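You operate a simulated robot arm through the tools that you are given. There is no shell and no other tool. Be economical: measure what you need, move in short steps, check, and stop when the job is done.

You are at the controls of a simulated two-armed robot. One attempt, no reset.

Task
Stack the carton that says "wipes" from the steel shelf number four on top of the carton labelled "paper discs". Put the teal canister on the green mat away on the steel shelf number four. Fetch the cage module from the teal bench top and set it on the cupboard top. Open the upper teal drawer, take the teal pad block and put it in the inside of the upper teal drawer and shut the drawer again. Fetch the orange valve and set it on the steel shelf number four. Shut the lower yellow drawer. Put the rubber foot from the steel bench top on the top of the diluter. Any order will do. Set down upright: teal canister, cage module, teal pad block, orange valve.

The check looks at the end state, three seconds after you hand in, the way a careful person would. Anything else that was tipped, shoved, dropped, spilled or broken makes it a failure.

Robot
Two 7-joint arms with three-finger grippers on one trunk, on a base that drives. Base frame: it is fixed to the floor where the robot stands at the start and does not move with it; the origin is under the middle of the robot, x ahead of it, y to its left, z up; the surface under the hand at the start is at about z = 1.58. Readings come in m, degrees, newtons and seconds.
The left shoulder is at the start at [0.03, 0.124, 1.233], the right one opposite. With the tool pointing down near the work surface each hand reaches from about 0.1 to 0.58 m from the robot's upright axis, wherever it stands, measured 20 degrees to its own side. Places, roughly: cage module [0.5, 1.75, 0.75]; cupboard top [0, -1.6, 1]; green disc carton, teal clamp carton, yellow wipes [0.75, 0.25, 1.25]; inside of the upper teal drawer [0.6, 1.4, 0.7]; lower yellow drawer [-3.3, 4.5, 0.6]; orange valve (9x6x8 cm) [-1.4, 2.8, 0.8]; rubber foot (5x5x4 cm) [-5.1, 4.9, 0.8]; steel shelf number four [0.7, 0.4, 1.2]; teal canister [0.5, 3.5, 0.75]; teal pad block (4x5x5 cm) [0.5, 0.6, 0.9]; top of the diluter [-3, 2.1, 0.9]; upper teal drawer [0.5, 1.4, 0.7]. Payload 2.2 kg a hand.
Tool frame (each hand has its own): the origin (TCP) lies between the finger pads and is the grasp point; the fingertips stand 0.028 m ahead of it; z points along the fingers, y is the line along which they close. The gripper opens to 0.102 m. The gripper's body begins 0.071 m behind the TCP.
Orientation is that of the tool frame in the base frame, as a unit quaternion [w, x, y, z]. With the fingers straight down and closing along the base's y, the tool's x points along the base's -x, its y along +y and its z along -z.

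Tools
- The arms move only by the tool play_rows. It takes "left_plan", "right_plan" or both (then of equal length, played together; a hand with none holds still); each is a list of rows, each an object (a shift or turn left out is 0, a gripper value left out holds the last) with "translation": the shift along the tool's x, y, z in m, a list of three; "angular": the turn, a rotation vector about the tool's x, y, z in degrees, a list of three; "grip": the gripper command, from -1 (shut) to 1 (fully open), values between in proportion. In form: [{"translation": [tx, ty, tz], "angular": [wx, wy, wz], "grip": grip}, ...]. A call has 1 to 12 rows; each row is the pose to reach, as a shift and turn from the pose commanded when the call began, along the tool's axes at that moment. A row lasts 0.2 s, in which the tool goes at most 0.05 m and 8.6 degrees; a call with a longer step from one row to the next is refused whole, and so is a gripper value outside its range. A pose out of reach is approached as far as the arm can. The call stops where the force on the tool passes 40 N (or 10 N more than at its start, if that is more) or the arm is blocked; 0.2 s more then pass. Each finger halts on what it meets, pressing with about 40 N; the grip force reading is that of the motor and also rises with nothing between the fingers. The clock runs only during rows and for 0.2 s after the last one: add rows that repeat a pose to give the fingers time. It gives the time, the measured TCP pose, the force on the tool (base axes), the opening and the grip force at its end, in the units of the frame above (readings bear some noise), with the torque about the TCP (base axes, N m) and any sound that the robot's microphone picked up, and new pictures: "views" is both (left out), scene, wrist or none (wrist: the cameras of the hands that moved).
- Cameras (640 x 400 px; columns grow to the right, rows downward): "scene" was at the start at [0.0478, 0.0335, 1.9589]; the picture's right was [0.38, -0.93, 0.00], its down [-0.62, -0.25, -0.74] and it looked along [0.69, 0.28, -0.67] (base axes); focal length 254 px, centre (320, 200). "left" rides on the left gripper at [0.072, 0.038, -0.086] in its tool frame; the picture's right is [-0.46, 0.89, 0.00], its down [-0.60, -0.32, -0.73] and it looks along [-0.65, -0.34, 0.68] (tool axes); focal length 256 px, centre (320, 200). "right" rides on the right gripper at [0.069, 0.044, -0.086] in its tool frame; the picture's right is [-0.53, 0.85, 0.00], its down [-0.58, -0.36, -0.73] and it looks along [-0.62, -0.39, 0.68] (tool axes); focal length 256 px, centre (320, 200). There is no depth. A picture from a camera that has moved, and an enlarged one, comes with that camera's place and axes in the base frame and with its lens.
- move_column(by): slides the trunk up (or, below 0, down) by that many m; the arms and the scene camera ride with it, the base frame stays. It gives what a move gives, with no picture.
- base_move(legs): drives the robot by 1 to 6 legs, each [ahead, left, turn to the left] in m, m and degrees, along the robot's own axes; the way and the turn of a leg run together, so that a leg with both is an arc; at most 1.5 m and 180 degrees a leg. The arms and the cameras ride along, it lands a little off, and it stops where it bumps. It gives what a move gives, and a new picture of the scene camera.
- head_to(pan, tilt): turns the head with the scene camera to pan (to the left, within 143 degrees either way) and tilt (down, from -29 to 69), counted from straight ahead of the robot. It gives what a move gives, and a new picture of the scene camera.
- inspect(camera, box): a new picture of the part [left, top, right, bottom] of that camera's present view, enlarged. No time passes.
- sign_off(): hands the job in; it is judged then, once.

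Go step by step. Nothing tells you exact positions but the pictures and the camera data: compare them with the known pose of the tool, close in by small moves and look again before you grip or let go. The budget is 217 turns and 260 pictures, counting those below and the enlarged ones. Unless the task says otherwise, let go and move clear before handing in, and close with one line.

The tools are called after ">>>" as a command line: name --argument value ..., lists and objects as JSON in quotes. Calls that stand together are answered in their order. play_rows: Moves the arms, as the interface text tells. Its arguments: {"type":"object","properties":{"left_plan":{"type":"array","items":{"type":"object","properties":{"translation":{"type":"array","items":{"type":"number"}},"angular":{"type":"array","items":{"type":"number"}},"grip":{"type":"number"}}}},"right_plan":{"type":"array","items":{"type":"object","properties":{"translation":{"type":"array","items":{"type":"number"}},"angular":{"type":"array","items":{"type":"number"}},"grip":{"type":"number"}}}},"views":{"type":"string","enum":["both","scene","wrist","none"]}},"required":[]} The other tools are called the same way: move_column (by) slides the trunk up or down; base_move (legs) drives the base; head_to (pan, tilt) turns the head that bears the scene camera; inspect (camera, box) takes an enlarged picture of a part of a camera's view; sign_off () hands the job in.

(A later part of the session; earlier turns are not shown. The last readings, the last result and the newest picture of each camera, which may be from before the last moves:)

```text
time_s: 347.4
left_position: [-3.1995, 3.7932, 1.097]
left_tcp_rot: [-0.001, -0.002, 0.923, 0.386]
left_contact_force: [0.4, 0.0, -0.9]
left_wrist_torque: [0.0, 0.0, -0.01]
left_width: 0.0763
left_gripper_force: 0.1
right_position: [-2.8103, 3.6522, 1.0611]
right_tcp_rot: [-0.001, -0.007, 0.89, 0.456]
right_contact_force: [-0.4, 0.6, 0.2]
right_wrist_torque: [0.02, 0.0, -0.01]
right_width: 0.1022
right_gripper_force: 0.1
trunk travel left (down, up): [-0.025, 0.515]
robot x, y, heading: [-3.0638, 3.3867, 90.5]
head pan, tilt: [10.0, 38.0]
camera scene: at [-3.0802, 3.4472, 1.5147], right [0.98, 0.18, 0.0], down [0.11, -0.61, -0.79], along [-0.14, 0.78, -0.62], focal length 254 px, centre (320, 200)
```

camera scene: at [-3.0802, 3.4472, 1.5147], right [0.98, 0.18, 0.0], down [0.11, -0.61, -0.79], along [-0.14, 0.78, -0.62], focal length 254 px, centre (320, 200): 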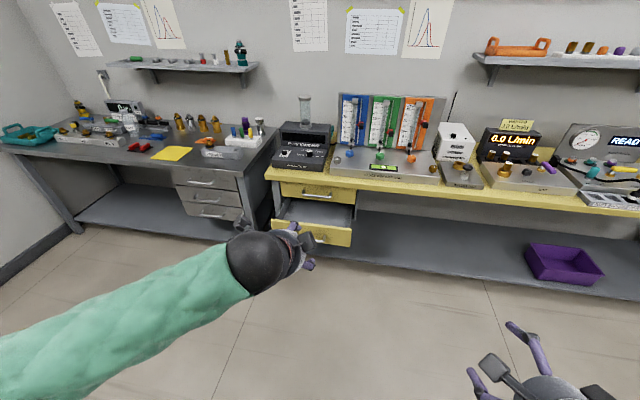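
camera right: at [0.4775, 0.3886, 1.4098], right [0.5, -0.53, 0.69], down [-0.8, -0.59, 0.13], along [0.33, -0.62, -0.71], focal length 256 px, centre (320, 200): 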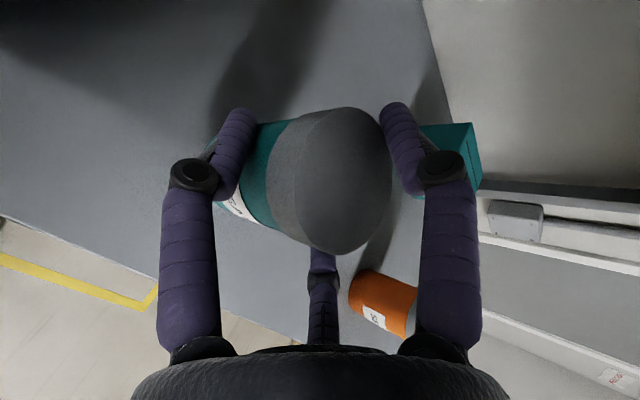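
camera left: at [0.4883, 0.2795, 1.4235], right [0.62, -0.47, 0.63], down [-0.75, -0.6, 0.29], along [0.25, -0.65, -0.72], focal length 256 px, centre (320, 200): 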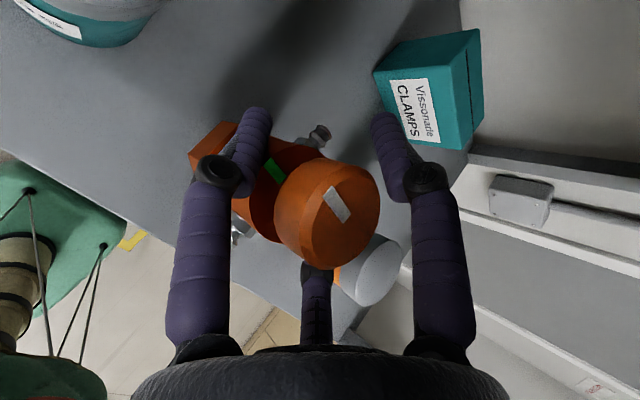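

>>> inspect --camera "scene" --box '[250, 165, 380, 265]'

```text
4.00 times, centred on (315, 215) of scene
camera zoom: at [-3.0802, 3.4472, 1.5147], right [0.98, 0.18, 0.0], down [0.11, -0.61, -0.79], along [-0.14, 0.78, -0.62], focal length 1015 px, centre (340, 140)
```

zoom: 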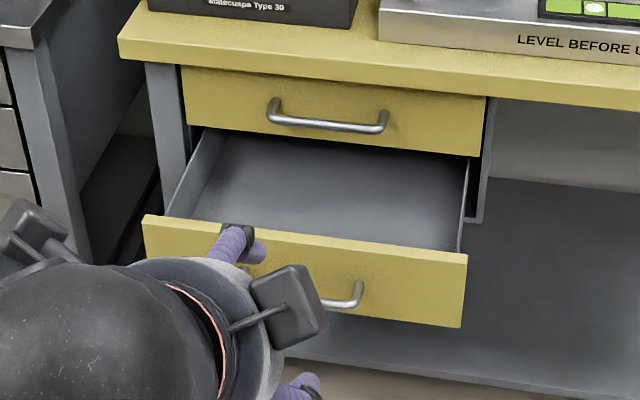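

Lower drawer panel: x −3.50…−3.09, top z≈0.63, face y≈4.35; it must go in ~0.2 m. I'll push its centre with the closed left hand, level at 20°.

>>> base_move --legs '[[0.25, 0.1, -0.5]]'

>>> play_rows --left_plan '[{"translation": [0, -0.022, 0.04], "angular": [-6.25, 0, 0], "grip": -1}, {"translation": [0, -0.044, 0.08], "angular": [-12.5, 0, 0]}, {"translation": [0, -0.066, 0.122], "angular": [-18.75, 0, 0]}, {"translation": [0, -0.088, 0.164], "angular": [-25, 0, 0]}, {"translation": [0, -0.11, 0.206], "angular": [-25, 0, 0]}, {"translation": [0, -0.132, 0.248], "angular": [-25, 0, 0]}, {"translation": [0, -0.154, 0.29], "angular": [-25, 0, 0]}, {"translation": [0, -0.176, 0.332], "angular": [-25, 0, 0]}, {"translation": [0, -0.198, 0.374], "angular": [-25, 0, 0]}, {"translation": [0, -0.22, 0.416], "angular": [-25, 0, 0]}, {"translation": [0, -0.235, 0.455], "angular": [-25, 0, 0]}, {"translation": [0, -0.235, 0.455], "angular": [-25, 0, 0]}]' --views "both"

```text
time_s: 349.3
left_position: [-3.2991, 4.0372, 1.0967]
left_tcp_rot: [0.001, -0.001, 0.922, 0.386]
left_contact_force: [-0.3, 0.7, 0.0]
left_wrist_torque: [-0.03, -0.03, 0.0]
left_width: 0.0763
left_gripper_force: 0.1
right_position: [-2.9115, 3.8942, 1.0606]
right_tcp_rot: [0.0, -0.004, 0.89, 0.456]
right_contact_force: [0.1, 0.5, -1.8]
right_wrist_torque: [-0.01, -0.03, 0.02]
right_width: 0.102
right_gripper_force: 0.1
trunk travel left (down, up): [-0.025, 0.515]
robot x, y, heading: [-3.1705, 3.6323, 90.1]
head pan, tilt: [10.0, 38.0]
camera scene: at [-3.182, 3.69, 1.5147], right [0.99, 0.17, 0.0], down [0.11, -0.61, -0.79], along [-0.14, 0.78, -0.62], focal length 254 px, centre (320, 200)
```

scene: 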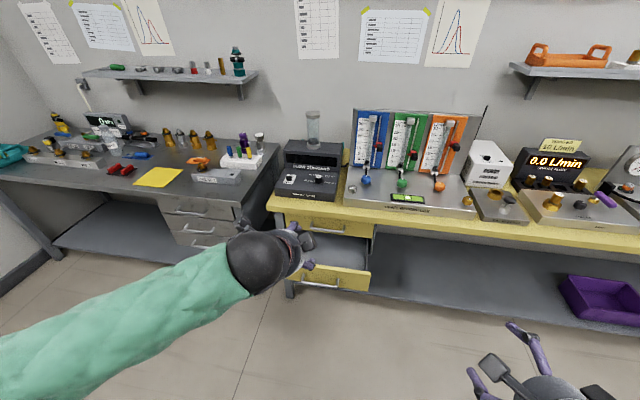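

```text
time_s: 351.9
left_position: [-3.2434, 4.2021, 0.6348]
left_tcp_rot: [-0.016, -0.011, 0.822, 0.569]
left_contact_force: [-0.4, 0.2, 0.1]
left_wrist_torque: [0.03, 0.01, -0.03]
left_width: 0.0023
left_gripper_force: 31.5
left hand out of reach, approached as far as the arm can: row 7, 8, 9, 10, 11, 12
right_position: [-2.9119, 3.8927, 1.0601]
right_tcp_rot: [0.0, -0.003, 0.89, 0.456]
right_contact_force: [0.1, 0.7, -0.2]
right_wrist_torque: [0.0, 0.04, 0.0]
right_width: 0.1019
right_gripper_force: 0.0
trunk travel left (down, up): [-0.025, 0.515]
robot x, y, heading: [-3.169, 3.6326, 89.9]
head pan, tilt: [10.0, 38.0]
camera scene: at [-3.1815, 3.6894, 1.5147], right [0.99, 0.17, 0.0], down [0.11, -0.61, -0.79], along [-0.14, 0.78, -0.62], focal length 254 px, centre (320, 200)
camera left: at [-3.3112, 4.1309, 0.7005], right [0.46, 0.33, 0.82], down [0.63, -0.77, -0.05], along [0.62, 0.54, -0.57], focal length 256 px, centre (320, 200)
```

scene: 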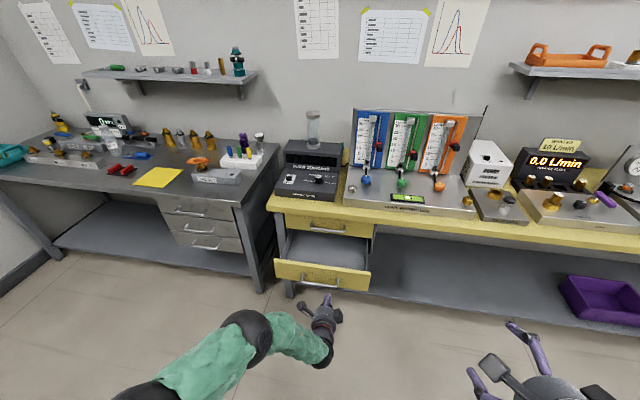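
left: 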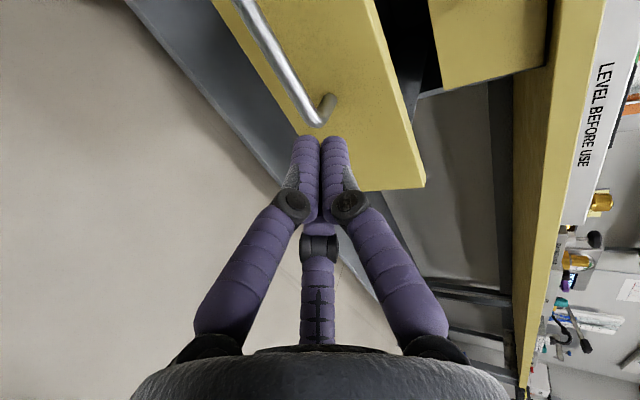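

The tip will meet the panel about 1 cm below its top; I lower the trunk a little more and push by driving forward until it stops.

>>> move_column --by -0.022

>>> base_move --legs '[[0.36, 0.03, 0]]'

```text
time_s: 352.6
left_position: [-3.2437, 4.2008, 0.6129]
left_tcp_rot: [-0.016, -0.012, 0.822, 0.569]
left_contact_force: [0.2, -0.1, -0.2]
left_wrist_torque: [0.03, -0.02, -0.03]
left_width: 0.002
left_gripper_force: 31.8
right_position: [-2.9124, 3.8927, 1.039]
right_tcp_rot: [-0.001, -0.004, 0.89, 0.456]
right_contact_force: [0.5, 0.7, 0.2]
right_wrist_torque: [0.03, 0.01, 0.04]
right_width: 0.102
right_gripper_force: 0.0
trunk travel left (down, up): [-0.003, 0.537]
robot x, y, heading: [-3.1674, 3.6322, 90.0]
head pan, tilt: [10.0, 38.0]
```

```text
time_s: 354.7
left_position: [-3.2705, 4.5112, 0.597]
left_tcp_rot: [-0.016, -0.008, 0.832, 0.554]
left_contact_force: [0.3, -1.9, -0.8]
left_wrist_torque: [0.0, 0.0, 0.0]
left_width: 0.0019
left_gripper_force: 32.0
right_position: [-2.9407, 4.2219, 1.0382]
right_tcp_rot: [-0.001, -0.007, 0.89, 0.456]
right_contact_force: [-0.2, -1.0, 0.6]
right_wrist_torque: [-0.03, -0.01, -0.01]
right_width: 0.1019
right_gripper_force: 0.1
trunk travel left (down, up): [-0.003, 0.537]
robot x, y, heading: [-3.1946, 3.9598, 90.3]
head pan, tilt: [10.0, 38.0]
stopped in leg 1: the force on the tool passed its limit at 138 N (the readings are from after the stop); the commanded pose is now the measured one
camera scene: at [-3.2091, 4.0166, 1.4926], right [0.98, 0.18, 0.0], down [0.11, -0.61, -0.79], along [-0.14, 0.78, -0.62], focal length 254 px, centre (320, 200)
```

scene: 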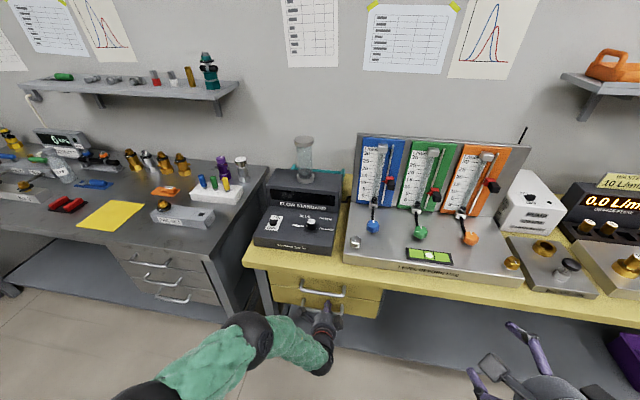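

The drawer stopped hard against its end. I back off and look while moving on toward the steel bench.

>>> base_move --legs '[[-0.45, 0, 0]]'

>>> inspect --camera "scene" --box '[240, 160, 400, 260]'

```text
time_s: 357.4
left_position: [-3.2698, 4.0618, 0.5972]
left_tcp_rot: [-0.016, -0.01, 0.832, 0.555]
left_contact_force: [0.5, -0.5, -0.3]
left_wrist_torque: [0.02, 0.0, -0.01]
left_width: 0.0023
left_gripper_force: 30.8
right_position: [-2.9377, 3.7742, 1.0382]
right_tcp_rot: [-0.002, -0.009, 0.89, 0.457]
right_contact_force: [1.4, 0.5, 0.5]
right_wrist_torque: [-0.01, 0.05, 0.04]
right_width: 0.1021
right_gripper_force: 0.1
trunk travel left (down, up): [-0.003, 0.537]
robot x, y, heading: [-3.1911, 3.5072, 90.2]
head pan, tilt: [10.0, 38.0]
camera scene: at [-3.2065, 3.5684, 1.4927], right [0.98, 0.18, 0.0], down [0.11, -0.61, -0.79], along [-0.14, 0.78, -0.62], focal length 254 px, centre (320, 200)
```

scene: 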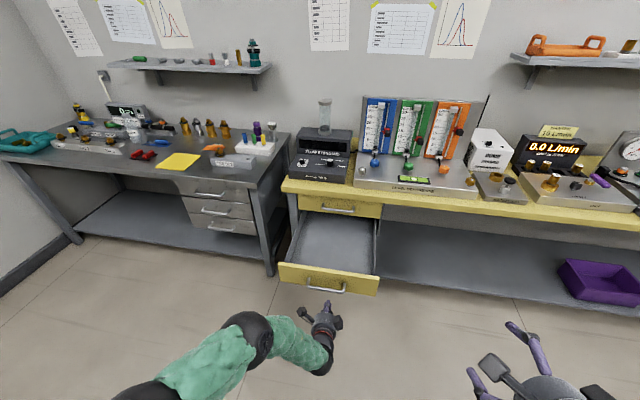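

```text
4.00 times, centred on (320, 210) of scene
camera zoom: at [-3.2065, 3.5684, 1.4927], right [0.98, 0.18, 0.0], down [0.11, -0.61, -0.79], along [-0.14, 0.78, -0.62], focal length 1015 px, centre (320, 160)
```

zoom: 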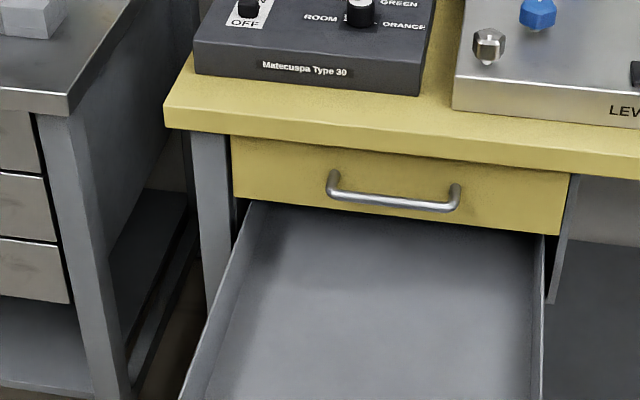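

The finger hooked behind the handle bar and pulled the drawer back out. I push it in again, then raise the hand clear before backing off.

>>> base_move --legs '[[0.47, 0, 0]]'

>>> inspect --camera "left" --box '[0, 0, 640, 400]'

```text
time_s: 359.9
left_position: [-3.2753, 4.4723, 0.5976]
left_tcp_rot: [-0.017, -0.011, 0.831, 0.556]
left_contact_force: [-0.9, -13.8, 12.6]
left_wrist_torque: [0.01, -0.12, -0.11]
left_width: 0.0021
left_gripper_force: 31.4
right_position: [-2.9431, 4.1906, 1.0371]
right_tcp_rot: [-0.003, -0.011, 0.89, 0.456]
right_contact_force: [-0.4, 0.4, 0.1]
right_wrist_torque: [0.03, -0.01, -0.04]
right_width: 0.102
right_gripper_force: 0.0
trunk travel left (down, up): [-0.003, 0.537]
robot x, y, heading: [-3.1914, 3.9296, 90.7]
head pan, tilt: [10.0, 38.0]
stopped in leg 1: the force on the tool passed its limit at 140 N (the readings are from after the stop); the commanded pose is now the measured one
camera scene: at [-3.2104, 3.9834, 1.4927], right [0.98, 0.18, 0.0], down [0.11, -0.6, -0.79], along [-0.15, 0.78, -0.61], focal length 254 px, centre (320, 200)
```

scene: 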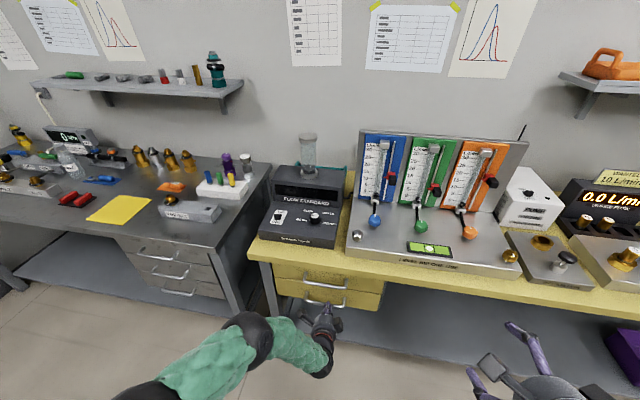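

```text
1.00 times, centred on (320, 200) of left (not enlarged: the box is as wide or as high as the picture)
camera zoom: at [-3.3415, 4.4048, 0.6656], right [0.47, 0.36, 0.81], down [0.63, -0.77, -0.03], along [0.62, 0.53, -0.59], focal length 256 px, centre (320, 200)
```

zoom: 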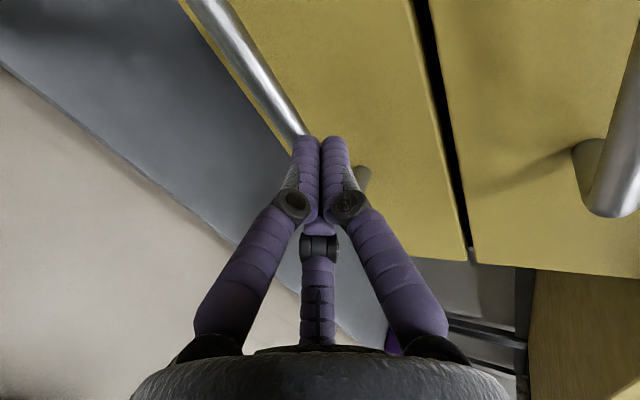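

Drawer is flush with the one above; the fingertips now press the front of the bar. I withdraw 2 cm, raise the trunk and then back away.

>>> play_rows --left_plan '[{"translation": [0, 0, -0.015]}, {"translation": [0, 0, -0.03]}, {"translation": [0, 0.03, -0.04]}, {"translation": [0, 0.06, -0.04]}, {"translation": [0, 0.06, -0.04]}]' --views "none"

>>> move_column --by 0.25

>>> base_move --legs '[[-0.25, 0, 0], [-0.25, 0.9, 0]]'

```text
time_s: 361.1
left_position: [-3.2743, 4.46, 0.6684]
left_tcp_rot: [-0.018, -0.011, 0.832, 0.554]
left_contact_force: [-0.2, 0.2, 0.6]
left_wrist_torque: [0.01, -0.02, -0.01]
left_width: 0.0023
left_gripper_force: 31.4
right_position: [-2.943, 4.193, 1.0373]
right_tcp_rot: [-0.002, -0.011, 0.89, 0.455]
right_contact_force: [0.4, -0.2, 0.6]
right_wrist_torque: [-0.03, 0.05, -0.01]
right_width: 0.102
right_gripper_force: 0.0
trunk travel left (down, up): [-0.003, 0.537]
robot x, y, heading: [-3.1956, 3.9274, 90.6]
head pan, tilt: [10.0, 38.0]
```

```text
time_s: 363.7
left_position: [-3.2744, 4.46, 0.918]
left_tcp_rot: [-0.017, -0.011, 0.832, 0.554]
left_contact_force: [0.1, 0.0, -0.3]
left_wrist_torque: [-0.02, -0.01, 0.01]
left_width: 0.002
left_gripper_force: 31.7
right_position: [-2.9428, 4.1929, 1.2866]
right_tcp_rot: [-0.003, -0.011, 0.891, 0.455]
right_contact_force: [1.1, 0.7, 1.0]
right_wrist_torque: [-0.01, -0.02, -0.02]
right_width: 0.1017
right_gripper_force: 0.0
trunk travel left (down, up): [-0.253, 0.287]
robot x, y, heading: [-3.1959, 3.9278, 90.7]
head pan, tilt: [10.0, 38.0]
```

```text
time_s: 370.0
left_position: [-4.1668, 3.948, 0.9188]
left_tcp_rot: [-0.02, -0.014, 0.832, 0.555]
left_contact_force: [0.7, 0.3, -0.2]
left_wrist_torque: [0.01, -0.02, -0.01]
left_width: 0.0022
left_gripper_force: 31.5
right_position: [-3.8342, 3.6847, 1.2884]
right_tcp_rot: [-0.004, -0.014, 0.89, 0.455]
right_contact_force: [-0.3, 0.0, 0.5]
right_wrist_torque: [-0.01, -0.03, 0.01]
right_width: 0.102
right_gripper_force: 0.0
trunk travel left (down, up): [-0.253, 0.287]
robot x, y, heading: [-4.0811, 3.4183, 91.1]
head pan, tilt: [10.0, 38.0]
camera scene: at [-4.1002, 3.4739, 1.7427], right [0.98, 0.19, 0.0], down [0.12, -0.6, -0.79], along [-0.15, 0.77, -0.62], focal length 254 px, centre (320, 200)
```

scene: 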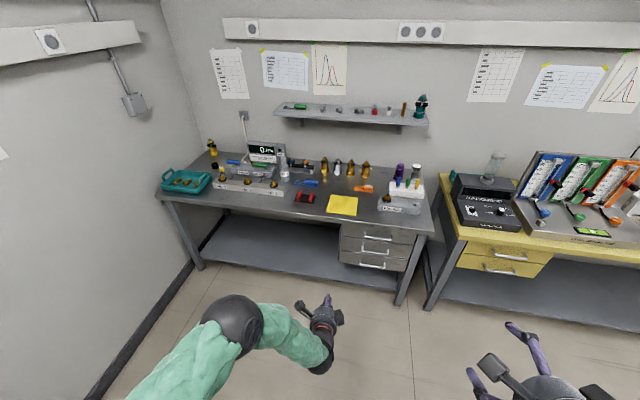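

The yellow drawer is shut. I enlarge the steel bench to find the rubber foot near (−5.1,4.9).

>>> inspect --camera "scene" --box '[150, 125, 310, 215]'

>>> inspect --camera "scene" --box '[290, 145, 440, 225]'

```text
4.00 times, centred on (230, 170) of scene
camera zoom: at [-4.1002, 3.4739, 1.7427], right [0.98, 0.19, 0.0], down [0.12, -0.6, -0.79], along [-0.15, 0.77, -0.62], focal length 1015 px, centre (680, 320)
```

zoom: 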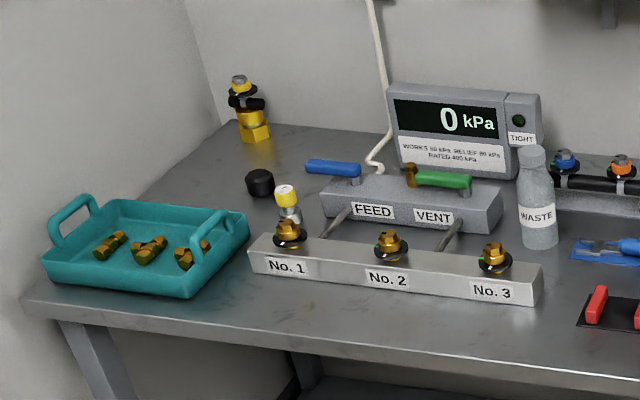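

```text
4.27 times, centred on (365, 185) of scene
camera zoom: at [-4.1002, 3.4739, 1.7427], right [0.98, 0.19, 0.0], down [0.12, -0.6, -0.79], along [-0.15, 0.77, -0.62], focal length 1082 px, centre (128, 264)
```

zoom: 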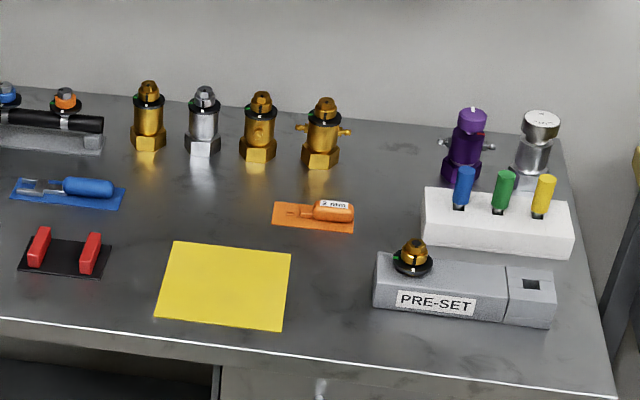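

The rubber foot is the black cylinder at ≈(−5.15,4.885). I set the left hand to ~47°, raise it, lower the trunk and drive to a spot from which it can reach over (heading ≈105°).

>>> play_rows --left_plan '[{"translation": [0, 0.043, -0.018], "angular": [6.25, 0, 0], "grip": 0}, {"translation": [0, 0.086, -0.036], "angular": [12.5, 0, 0], "grip": 0.6}, {"translation": [0, 0.129, -0.054], "angular": [18.75, 0, 0]}, {"translation": [0, 0.172, -0.072], "angular": [25, 0, 0]}, {"translation": [0, 0.215, -0.09], "angular": [25, 0, 0]}, {"translation": [0, 0.258, -0.108], "angular": [25, 0, 0]}, {"translation": [0, 0.258, -0.108], "angular": [25, 0, 0]}]' --views "none"

>>> move_column --by -0.18

>>> base_move --legs '[[0.35, 0.72, 0], [0.3, 0, 14]]'

```text
time_s: 371.6
left_position: [-4.1633, 3.9468, 1.1967]
left_tcp_rot: [-0.016, -0.018, 0.932, 0.361]
left_contact_force: [0.3, 0.1, -0.8]
left_wrist_torque: [-0.04, 0.0, 0.0]
left_width: 0.0815
left_gripper_force: 0.1
right_position: [-3.8344, 3.6839, 1.2876]
right_tcp_rot: [-0.004, -0.014, 0.891, 0.455]
right_contact_force: [-0.9, -0.1, 0.2]
right_wrist_torque: [-0.03, -0.01, 0.0]
right_width: 0.1022
right_gripper_force: 0.1
trunk travel left (down, up): [-0.253, 0.287]
robot x, y, heading: [-4.082, 3.42, 91.2]
head pan, tilt: [10.0, 38.0]
```

```text
time_s: 373.6
left_position: [-4.1619, 3.948, 1.0165]
left_tcp_rot: [-0.016, -0.019, 0.932, 0.361]
left_contact_force: [-0.6, 0.2, 0.0]
left_wrist_torque: [-0.02, 0.0, -0.03]
left_width: 0.0817
left_gripper_force: 0.1
right_position: [-3.834, 3.6832, 1.1076]
right_tcp_rot: [-0.005, -0.015, 0.89, 0.456]
right_contact_force: [-0.7, -0.9, -1.0]
right_wrist_torque: [-0.05, 0.03, 0.0]
right_width: 0.1018
right_gripper_force: 0.1
trunk travel left (down, up): [-0.073, 0.467]
robot x, y, heading: [-4.0853, 3.4178, 91.0]
head pan, tilt: [10.0, 38.0]
```

```text
time_s: 379.5
left_position: [-5.0698, 4.5345, 1.016]
left_tcp_rot: [-0.062, -0.136, 0.922, 0.356]
left_contact_force: [-0.2, 0.1, 0.1]
left_wrist_torque: [0.02, 0.01, -0.03]
left_width: 0.0818
left_gripper_force: 0.1
right_position: [-4.686, 4.3616, 1.1072]
right_tcp_rot: [-0.062, -0.127, 0.881, 0.451]
right_contact_force: [-0.1, 1.9, 0.4]
right_wrist_torque: [-0.03, -0.01, 0.02]
right_width: 0.1022
right_gripper_force: 0.0
trunk travel left (down, up): [-0.073, 0.467]
robot x, y, heading: [-4.8595, 4.042, 105.3]
head pan, tilt: [10.0, 38.0]
camera scene: at [-4.8906, 4.0928, 1.5626], right [0.9, 0.43, 0.0], down [0.27, -0.56, -0.79], along [-0.34, 0.71, -0.62], focal length 254 px, centre (320, 200)
```

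scene: 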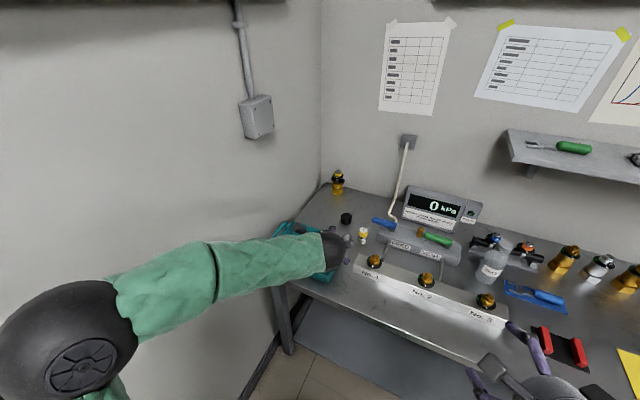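

>>> inspect --camera "scene" --box '[300, 190, 400, 260]'

>>> inspect --camera "left" --box '[0, 0, 640, 400]'

```text
5.71 times, centred on (350, 225) of scene
camera zoom: at [-4.8906, 4.0928, 1.5626], right [0.9, 0.43, 0.0], down [0.27, -0.56, -0.79], along [-0.34, 0.71, -0.62], focal length 1450 px, centre (149, 57)
```

zoom: 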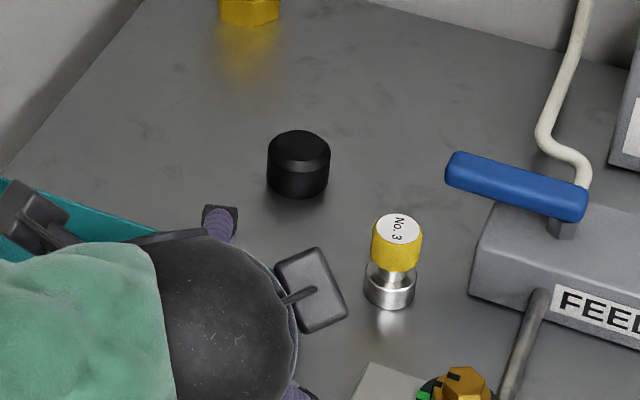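

```text
1.00 times, centred on (320, 200) of left (not enlarged: the box is as wide or as high as the picture)
camera zoom: at [-5.127, 4.485, 1.1057], right [0.26, 0.76, 0.59], down [0.8, -0.52, 0.32], along [0.54, 0.39, -0.74], focal length 256 px, centre (320, 200)
```

zoom: 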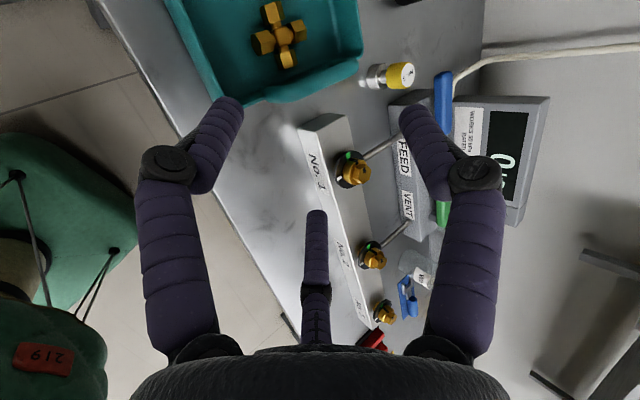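

Foot: centre ≈(−5.132,4.871), Ø 4.8 cm, bench z≈0.81, top ≈0.847. I nudge forward and go to a pre-pose.

>>> base_move --legs '[[0.07, 0, 0]]'

>>> play_rows --left_plan '[{"translation": [-0.008, 0.02, 0.038], "grip": 0.5}, {"translation": [-0.016, 0.04, 0.078]}, {"translation": [-0.024, 0.06, 0.118]}, {"translation": [-0.032, 0.08, 0.158]}, {"translation": [-0.04, 0.0968, 0.2008]}, {"translation": [-0.04, 0.0968, 0.2008]}]' --views "wrist"

```text
time_s: 380.5
left_position: [-5.0876, 4.6014, 1.0163]
left_tcp_rot: [-0.062, -0.136, 0.922, 0.357]
left_contact_force: [0.9, 0.4, -0.7]
left_wrist_torque: [0.0, -0.01, 0.02]
left_width: 0.0815
left_gripper_force: 0.1
right_position: [-4.7052, 4.4292, 1.1072]
right_tcp_rot: [-0.061, -0.125, 0.882, 0.45]
right_contact_force: [0.7, 0.3, -0.7]
right_wrist_torque: [-0.02, -0.02, 0.02]
right_width: 0.1018
right_gripper_force: 0.2
trunk travel left (down, up): [-0.073, 0.467]
robot x, y, heading: [-4.8797, 4.1056, 105.3]
head pan, tilt: [10.0, 38.0]
camera scene: at [-4.9092, 4.1601, 1.5626], right [0.9, 0.43, 0.0], down [0.27, -0.56, -0.79], along [-0.34, 0.71, -0.62], focal length 254 px, centre (320, 200)
```

scene: 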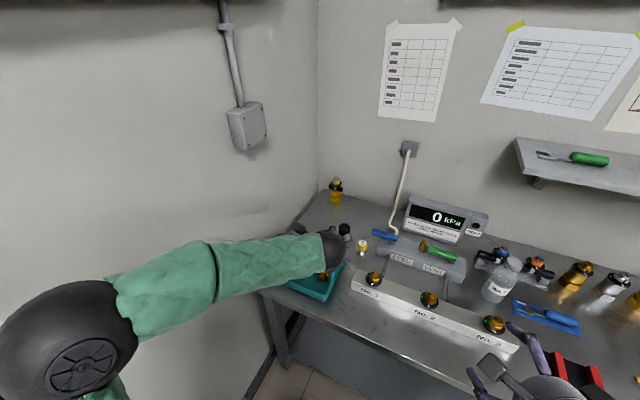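

```text
time_s: 381.9
left_position: [-5.1084, 4.8099, 0.9335]
left_tcp_rot: [-0.062, -0.134, 0.923, 0.356]
left_contact_force: [0.0, 0.1, 0.3]
left_wrist_torque: [0.0, 0.0, 0.0]
left_width: 0.0767
left_gripper_force: 0.1
right_position: [-4.7035, 4.4267, 1.1082]
right_tcp_rot: [-0.062, -0.126, 0.881, 0.452]
right_contact_force: [0.7, -0.2, 0.5]
right_wrist_torque: [0.0, -0.02, 0.02]
right_width: 0.1022
right_gripper_force: 0.1
trunk travel left (down, up): [-0.073, 0.467]
robot x, y, heading: [-4.8803, 4.1082, 105.6]
head pan, tilt: [10.0, 38.0]
camera left: at [-5.1656, 4.7601, 1.0237], right [0.26, 0.76, 0.59], down [0.8, -0.52, 0.31], along [0.55, 0.39, -0.74], focal length 256 px, centre (320, 200)
```

left: 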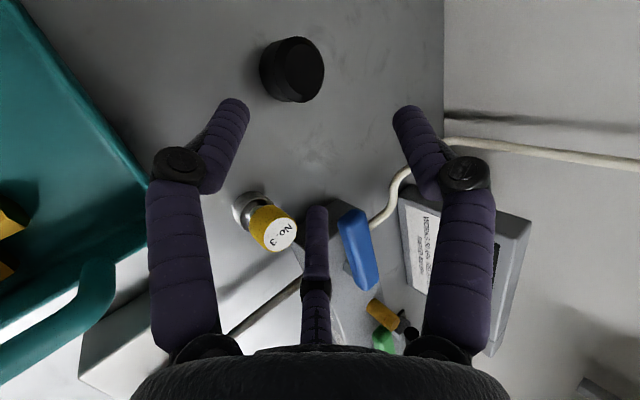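

>>> play_rows --left_plan '[{"translation": [0.0075, 0.0029, 0.03]}, {"translation": [0.0075, 0.0029, 0.065]}, {"translation": [0.0075, 0.0029, 0.1048]}, {"translation": [0.0075, 0.0029, 0.1048]}]' --views "wrist"

```text
time_s: 382.9
left_position: [-5.1391, 4.8765, 0.8575]
left_tcp_rot: [-0.062, -0.135, 0.922, 0.357]
left_contact_force: [-0.2, -0.7, 0.6]
left_wrist_torque: [-0.03, 0.01, 0.0]
left_width: 0.0765
left_gripper_force: 0.0
right_position: [-4.7044, 4.4282, 1.1088]
right_tcp_rot: [-0.062, -0.125, 0.881, 0.451]
right_contact_force: [-0.4, -1.0, -0.3]
right_wrist_torque: [0.01, 0.01, -0.01]
right_width: 0.1021
right_gripper_force: 0.1
trunk travel left (down, up): [-0.073, 0.467]
robot x, y, heading: [-4.8827, 4.107, 105.7]
head pan, tilt: [10.0, 38.0]
camera left: at [-5.1966, 4.8274, 0.9472], right [0.26, 0.76, 0.59], down [0.8, -0.52, 0.31], along [0.54, 0.39, -0.74], focal length 256 px, centre (320, 200)
```

left: 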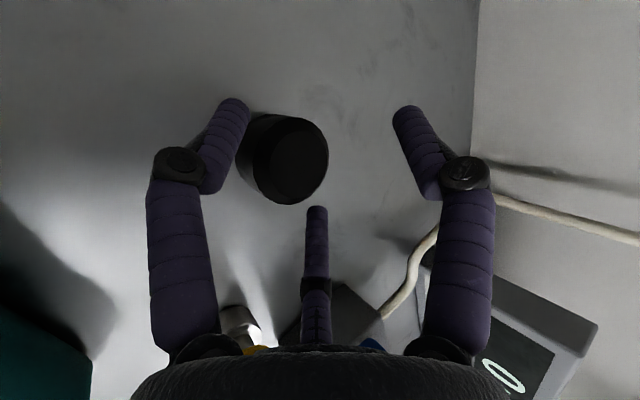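

>>> play_rows --left_plan '[{"grip": 0.3}, {"grip": 0.1}, {"grip": -0.1}, {"grip": -0.3}, {"grip": -0.4}, {"grip": -0.4}]' --views "wrist"

```text
time_s: 384.3
left_position: [-5.1398, 4.8765, 0.8567]
left_tcp_rot: [-0.061, -0.136, 0.922, 0.356]
left_contact_force: [-0.7, -0.8, 1.4]
left_wrist_torque: [-0.09, 0.03, 0.0]
left_width: 0.0556
left_gripper_force: 18.6
right_position: [-4.7036, 4.4266, 1.1077]
right_tcp_rot: [-0.062, -0.125, 0.882, 0.451]
right_contact_force: [0.2, 0.0, 0.2]
right_wrist_torque: [0.0, -0.01, 0.0]
right_width: 0.1021
right_gripper_force: 0.1
trunk travel left (down, up): [-0.073, 0.467]
robot x, y, heading: [-4.8761, 4.1044, 105.4]
head pan, tilt: [10.0, 38.0]
camera left: at [-5.1966, 4.8272, 0.9473], right [0.26, 0.76, 0.59], down [0.8, -0.52, 0.32], along [0.54, 0.39, -0.74], focal length 256 px, centre (320, 200)
```

left: 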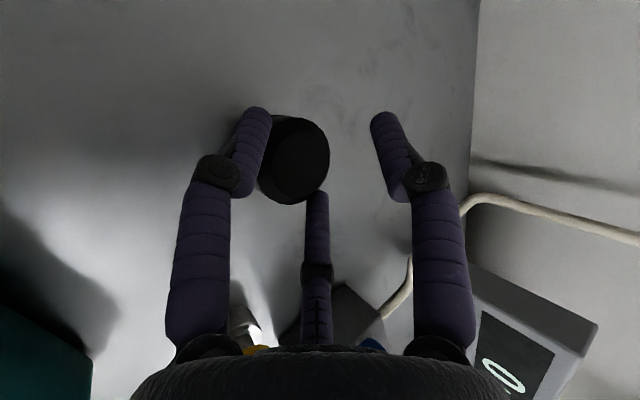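

Gripped (≈4.6 cm). Tighten and lift.

>>> play_rows --left_plan '[{"grip": -0.7}, {"grip": -0.7}, {"translation": [0, 0.013, -0.015]}, {"translation": [0, 0.034, -0.037]}, {"translation": [0, 0.06, -0.066]}, {"translation": [0, 0.087, -0.095]}, {"translation": [0, 0.108, -0.12]}, {"translation": [0, 0.12, -0.16]}, {"translation": [0, 0.12, -0.2]}, {"translation": [0, 0.12, -0.24]}, {"translation": [0, 0.12, -0.24]}]' --views "wrist"

```text
time_s: 386.7
left_position: [-5.116, 4.8079, 1.1131]
left_tcp_rot: [-0.062, -0.136, 0.923, 0.355]
left_contact_force: [0.3, -0.5, -1.0]
left_wrist_torque: [-0.04, 0.0, -0.02]
left_width: 0.0556
left_gripper_force: 29.9
right_position: [-4.7036, 4.4275, 1.1067]
right_tcp_rot: [-0.061, -0.126, 0.881, 0.451]
right_contact_force: [-0.1, 0.0, -0.2]
right_wrist_torque: [0.01, 0.0, 0.0]
right_width: 0.102
right_gripper_force: 0.0
trunk travel left (down, up): [-0.073, 0.467]
robot x, y, heading: [-4.8789, 4.109, 105.4]
head pan, tilt: [10.0, 38.0]
camera left: at [-5.1732, 4.7588, 1.2033], right [0.26, 0.77, 0.59], down [0.8, -0.52, 0.32], along [0.55, 0.38, -0.74], focal length 256 px, centre (320, 200)
```

left: 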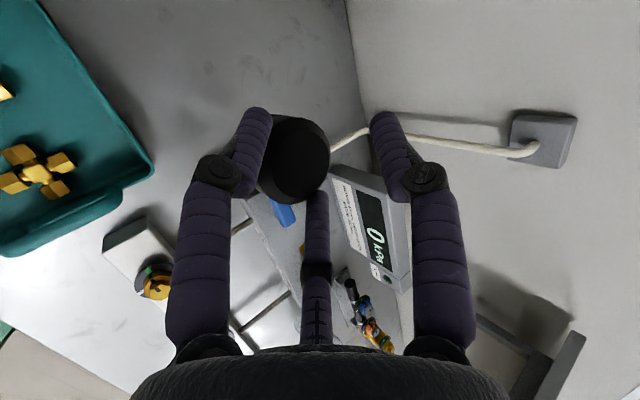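

Foot held. I raise the trunk, back out and turn around toward the diluter near (−3,2.1).

>>> move_column --by 0.2

>>> base_move --legs '[[-0.9, 0, 0], [0, -1.2, 0], [0, 0, -105], [0, 0, -90]]'

```text
time_s: 388.9
left_position: [-5.1152, 4.8081, 1.314]
left_tcp_rot: [-0.062, -0.135, 0.923, 0.356]
left_contact_force: [0.3, 0.5, 0.7]
left_wrist_torque: [-0.01, -0.03, 0.0]
left_width: 0.0553
left_gripper_force: 30.1
right_position: [-4.704, 4.4275, 1.3082]
right_tcp_rot: [-0.061, -0.126, 0.882, 0.45]
right_contact_force: [0.5, 0.5, -0.2]
right_wrist_torque: [-0.02, 0.0, 0.0]
right_width: 0.1019
right_gripper_force: 0.1
trunk travel left (down, up): [-0.273, 0.267]
robot x, y, heading: [-4.8801, 4.1073, 105.3]
head pan, tilt: [10.0, 38.0]
```

```text
time_s: 392.7
left_position: [-4.89, 4.1066, 1.3182]
left_tcp_rot: [-0.056, -0.122, 0.924, 0.359]
left_contact_force: [1.0, 0.8, -1.6]
left_wrist_torque: [-0.02, 0.08, 0.03]
left_width: 0.0551
left_gripper_force: 30.1
right_position: [-4.4884, 3.7138, 1.308]
right_tcp_rot: [-0.056, -0.111, 0.883, 0.452]
right_contact_force: [0.5, 0.3, -0.5]
right_wrist_torque: [-0.02, 0.02, 0.07]
right_width: 0.1018
right_gripper_force: 0.1
trunk travel left (down, up): [-0.273, 0.267]
robot x, y, heading: [-4.679, 3.3972, 103.6]
head pan, tilt: [10.0, 38.0]
stopped in leg 1: the robot was blocked; the commanded pose is now the measured one
camera scene: at [-4.7007, 3.4513, 1.7627], right [0.92, 0.4, 0.0], down [0.25, -0.56, -0.79], along [-0.32, 0.72, -0.62], focal length 254 px, centre (320, 200)
```

scene: 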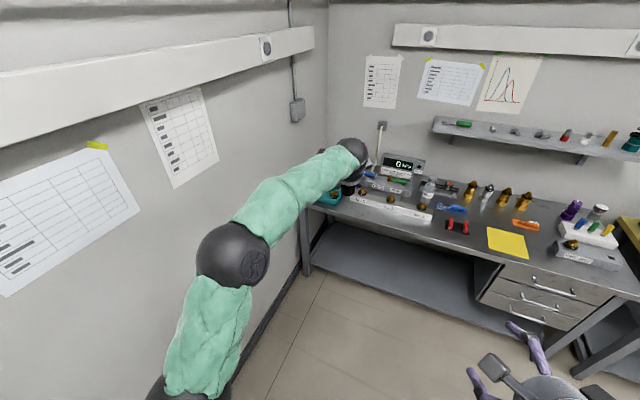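

Something behind stopped the base. I go forward a little, then right, and turn there.

>>> base_move --legs '[[0.08, -0.1, 0], [0, -1.15, 0], [-0.2, 0, 0], [0, 0, -103], [0, 0, -60]]'

```text
time_s: 407.6
left_position: [-3.0163, 2.9662, 1.3184]
left_tcp_rot: [0.349, 0.894, 0.259, 0.109]
left_contact_force: [-0.6, 0.9, -0.3]
left_wrist_torque: [0.02, 0.0, 0.04]
left_width: 0.0555
left_gripper_force: 30.3
right_position: [-3.5159, 3.2233, 1.3079]
right_tcp_rot: [0.44, 0.856, 0.242, 0.122]
right_contact_force: [-0.1, 0.4, -0.1]
right_wrist_torque: [0.03, -0.01, 0.0]
right_width: 0.1018
right_gripper_force: 0.2
trunk travel left (down, up): [-0.273, 0.267]
robot x, y, heading: [-3.433, 3.5757, -59.0]
head pan, tilt: [10.0, 38.0]
camera scene: at [-3.3905, 3.5401, 1.7627], right [-0.76, -0.65, 0.0], down [-0.4, 0.47, -0.79], along [0.52, -0.6, -0.62], focal length 254 px, centre (320, 200)
```

scene: 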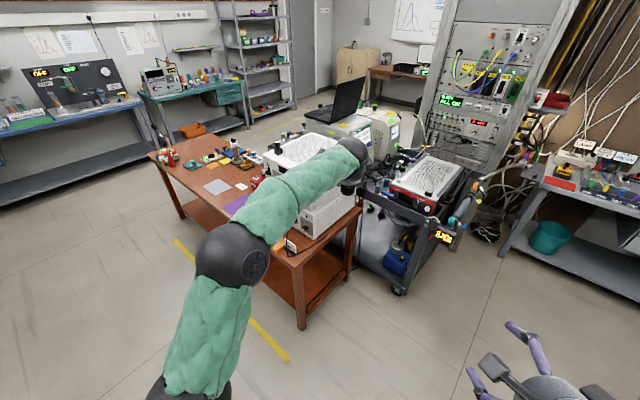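

>>> inspect --camera "scene" --box '[350, 120, 510, 250]'

```text
3.08 times, centred on (430, 185) of scene
camera zoom: at [-3.3905, 3.5401, 1.7627], right [-0.76, -0.65, 0.0], down [-0.4, 0.47, -0.79], along [0.52, -0.6, -0.62], focal length 781 px, centre (-18, 246)
```

zoom: 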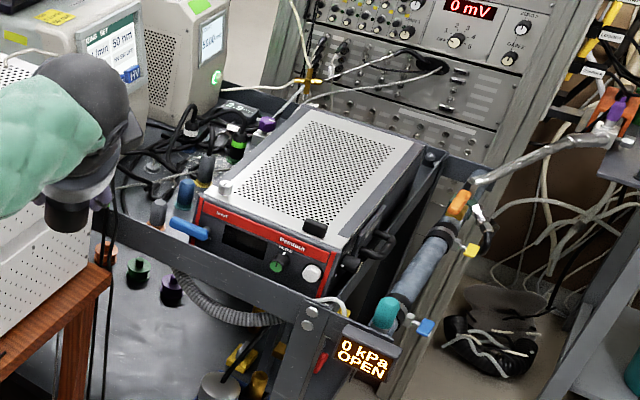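

The device with the red front on the cart matches [−3,2.1,0.9]: top plate x −3.155…−2.885, y 1.83…2.33. I turn to face −y and approach with the base right of it, away from the table.

>>> base_move --legs '[[0, 0, -31], [0.45, 0.1, 0]]'

>>> play_rows --left_plan '[{"translation": [0.045, 0, 0]}, {"translation": [0.09, 0, 0]}, {"translation": [0.135, 0, 0]}, {"translation": [0.18, 0, 0]}, {"translation": [0.225, 0, 0]}, {"translation": [0.26, 0, 0]}, {"translation": [0.26, 0, 0]}]' --views "scene"

```text
time_s: 411.9
left_position: [-3.3067, 2.3878, 1.3182]
left_tcp_rot: [0.365, 0.931, 0.004, 0.008]
left_contact_force: [0.5, 0.7, -1.3]
left_wrist_torque: [0.01, 0.01, 0.02]
left_width: 0.0553
left_gripper_force: 30.4
right_position: [-3.5973, 2.8703, 1.3075]
right_tcp_rot: [0.455, 0.89, -0.001, -0.003]
right_contact_force: [1.3, -0.5, -1.0]
right_wrist_torque: [0.0, 0.03, 0.01]
right_width: 0.1019
right_gripper_force: 0.0
trunk travel left (down, up): [-0.273, 0.267]
robot x, y, heading: [-3.3364, 3.1311, -90.9]
head pan, tilt: [10.0, 38.0]
camera scene: at [-3.3242, 3.0736, 1.7626], right [-0.99, -0.16, 0.0], down [-0.1, 0.61, -0.79], along [0.12, -0.78, -0.62], focal length 254 px, centre (320, 200)
```

scene: 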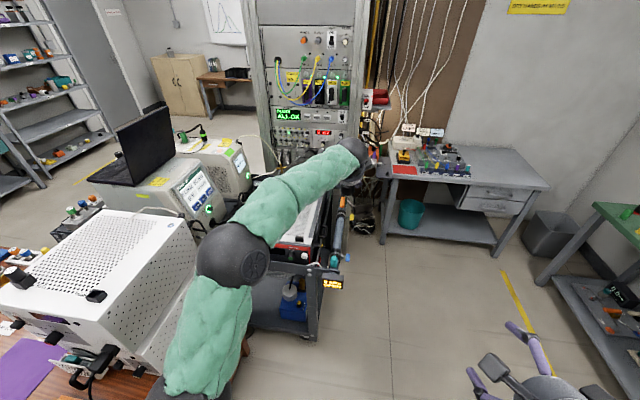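

```text
time_s: 413.5
left_position: [-3.0455, 2.3922, 1.3217]
left_tcp_rot: [0.365, 0.931, 0.004, 0.009]
left_contact_force: [-0.9, -0.1, -0.2]
left_wrist_torque: [0.02, 0.03, -0.04]
left_width: 0.0551
left_gripper_force: 29.8
right_position: [-3.5989, 2.8722, 1.3089]
right_tcp_rot: [0.455, 0.89, -0.002, -0.003]
right_contact_force: [0.0, 0.3, -0.1]
right_wrist_torque: [0.01, 0.01, 0.03]
right_width: 0.1022
right_gripper_force: 0.2
trunk travel left (down, up): [-0.273, 0.267]
robot x, y, heading: [-3.3383, 3.1292, -91.2]
head pan, tilt: [10.0, 38.0]
camera scene: at [-3.3251, 3.0747, 1.7627], right [-0.99, -0.16, 0.0], down [-0.1, 0.61, -0.79], along [0.12, -0.78, -0.62], focal length 254 px, centre (320, 200)
```

scene: 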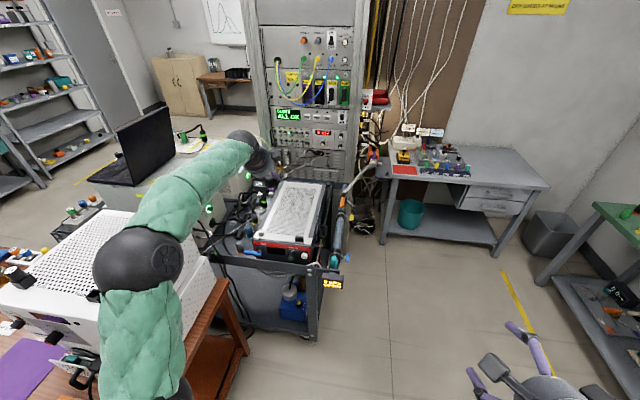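

>>> inspect --camera "scene" --box '[230, 150, 370, 270]'

```text
3.33 times, centred on (300, 210) of scene
camera zoom: at [-3.3251, 3.0747, 1.7627], right [-0.99, -0.16, 0.0], down [-0.1, 0.61, -0.79], along [0.12, -0.78, -0.62], focal length 846 px, centre (387, 167)
```

zoom: 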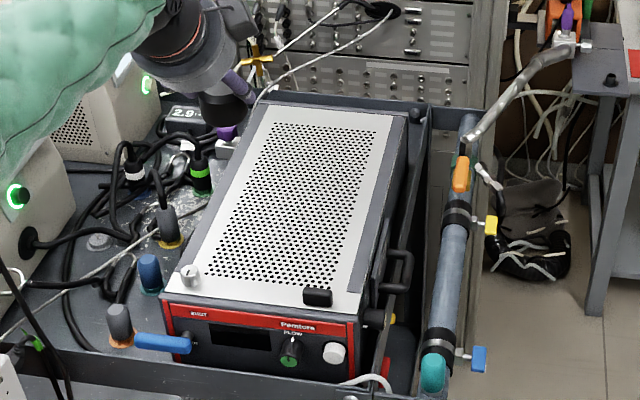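

Diluter top ≈ z 0.89; free vent area around (−3.02,2.12). I drive ahead 0.25, lower the trunk, then the arm to just above.

>>> base_move --legs '[[0.25, 0, 0]]'

>>> move_column --by -0.2

>>> play_rows --left_plan '[{"translation": [0.01, -0.02, 0.021]}, {"translation": [0.02, -0.041, 0.044]}, {"translation": [0.025, -0.061, 0.066]}, {"translation": [0.025, -0.081, 0.088]}, {"translation": [0.025, -0.098, 0.107]}, {"translation": [0.025, -0.098, 0.107]}]' --views "both"

```text
time_s: 415.4
left_position: [-3.0469, 2.1409, 1.3205]
left_tcp_rot: [0.364, 0.931, 0.006, 0.009]
left_contact_force: [-0.3, -1.1, -1.0]
left_wrist_torque: [0.0, -0.01, 0.01]
left_width: 0.0552
left_gripper_force: 30.1
right_position: [-3.5993, 2.6174, 1.3081]
right_tcp_rot: [0.456, 0.89, 0.001, -0.003]
right_contact_force: [-0.1, -0.8, -1.0]
right_wrist_torque: [-0.01, -0.03, 0.0]
right_width: 0.1018
right_gripper_force: 0.2
trunk travel left (down, up): [-0.273, 0.267]
robot x, y, heading: [-3.3441, 2.8753, -90.9]
head pan, tilt: [10.0, 38.0]
camera scene: at [-3.3279, 2.8212, 1.7626], right [-0.99, -0.16, 0.0], down [-0.1, 0.61, -0.79], along [0.13, -0.78, -0.62], focal length 254 px, centre (320, 200)
```

scene: 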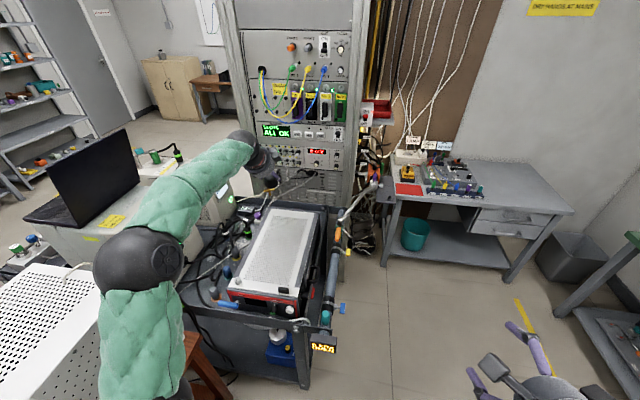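

```text
time_s: 417.5
left_position: [-3.0473, 2.1417, 1.1215]
left_tcp_rot: [0.365, 0.931, 0.005, 0.009]
left_contact_force: [0.3, 0.0, -1.0]
left_wrist_torque: [-0.03, -0.01, 0.0]
left_width: 0.0552
left_gripper_force: 29.7
right_position: [-3.6023, 2.6181, 1.1088]
right_tcp_rot: [0.456, 0.89, 0.0, -0.003]
right_contact_force: [0.2, 0.0, -0.5]
right_wrist_torque: [-0.01, 0.01, -0.03]
right_width: 0.1021
right_gripper_force: 0.0
trunk travel left (down, up): [-0.073, 0.467]
robot x, y, heading: [-3.3445, 2.8784, -90.8]
head pan, tilt: [10.0, 38.0]
```

```text
time_s: 419.1
left_position: [-3.0182, 2.1383, 0.9915]
left_tcp_rot: [0.378, 0.926, 0.006, 0.011]
left_contact_force: [-1.2, -1.3, 6.9]
left_wrist_torque: [0.02, 0.07, 0.02]
left_width: 0.0553
left_gripper_force: 30.1
right_position: [-3.6001, 2.6188, 1.1073]
right_tcp_rot: [0.457, 0.89, 0.0, -0.003]
right_contact_force: [0.6, -0.6, 0.8]
right_wrist_torque: [-0.02, 0.03, 0.03]
right_width: 0.1023
right_gripper_force: 0.1
trunk travel left (down, up): [-0.073, 0.467]
robot x, y, heading: [-3.3413, 2.8758, -90.6]
head pan, tilt: [10.0, 38.0]
stopped in row 6 (left hand): the force on the tool passed its limit at 42 N (the readings are from after the stop); the commanded pose is now the measured one
camera scene: at [-3.3282, 2.8238, 1.5625], right [-0.99, -0.16, 0.0], down [-0.1, 0.61, -0.79], along [0.13, -0.78, -0.62], focal length 254 px, centre (320, 200)
camera left: at [-2.9462, 2.1731, 1.0816], right [-0.46, -0.64, 0.61], down [-0.62, 0.73, 0.29], along [-0.63, -0.25, -0.74], focal length 256 px, centre (320, 200)
```

scene: 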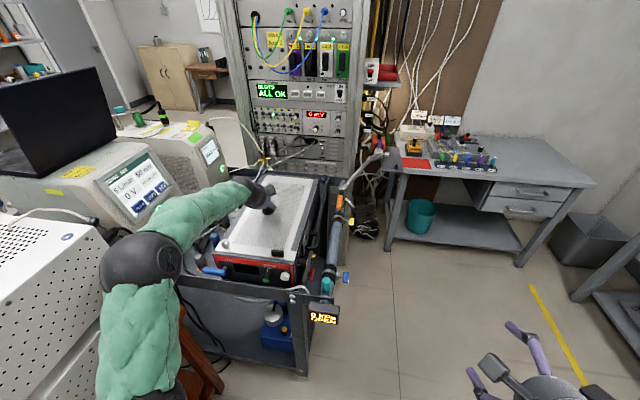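
left: 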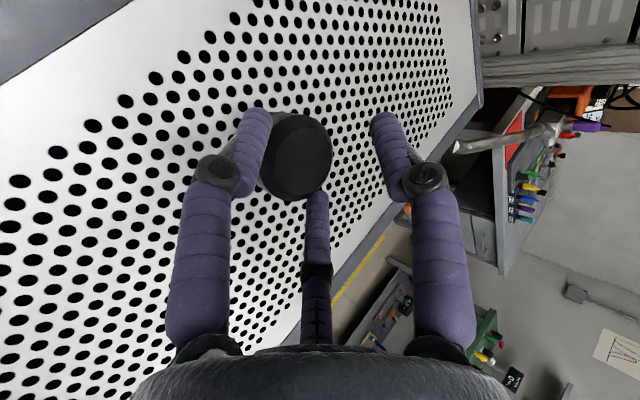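

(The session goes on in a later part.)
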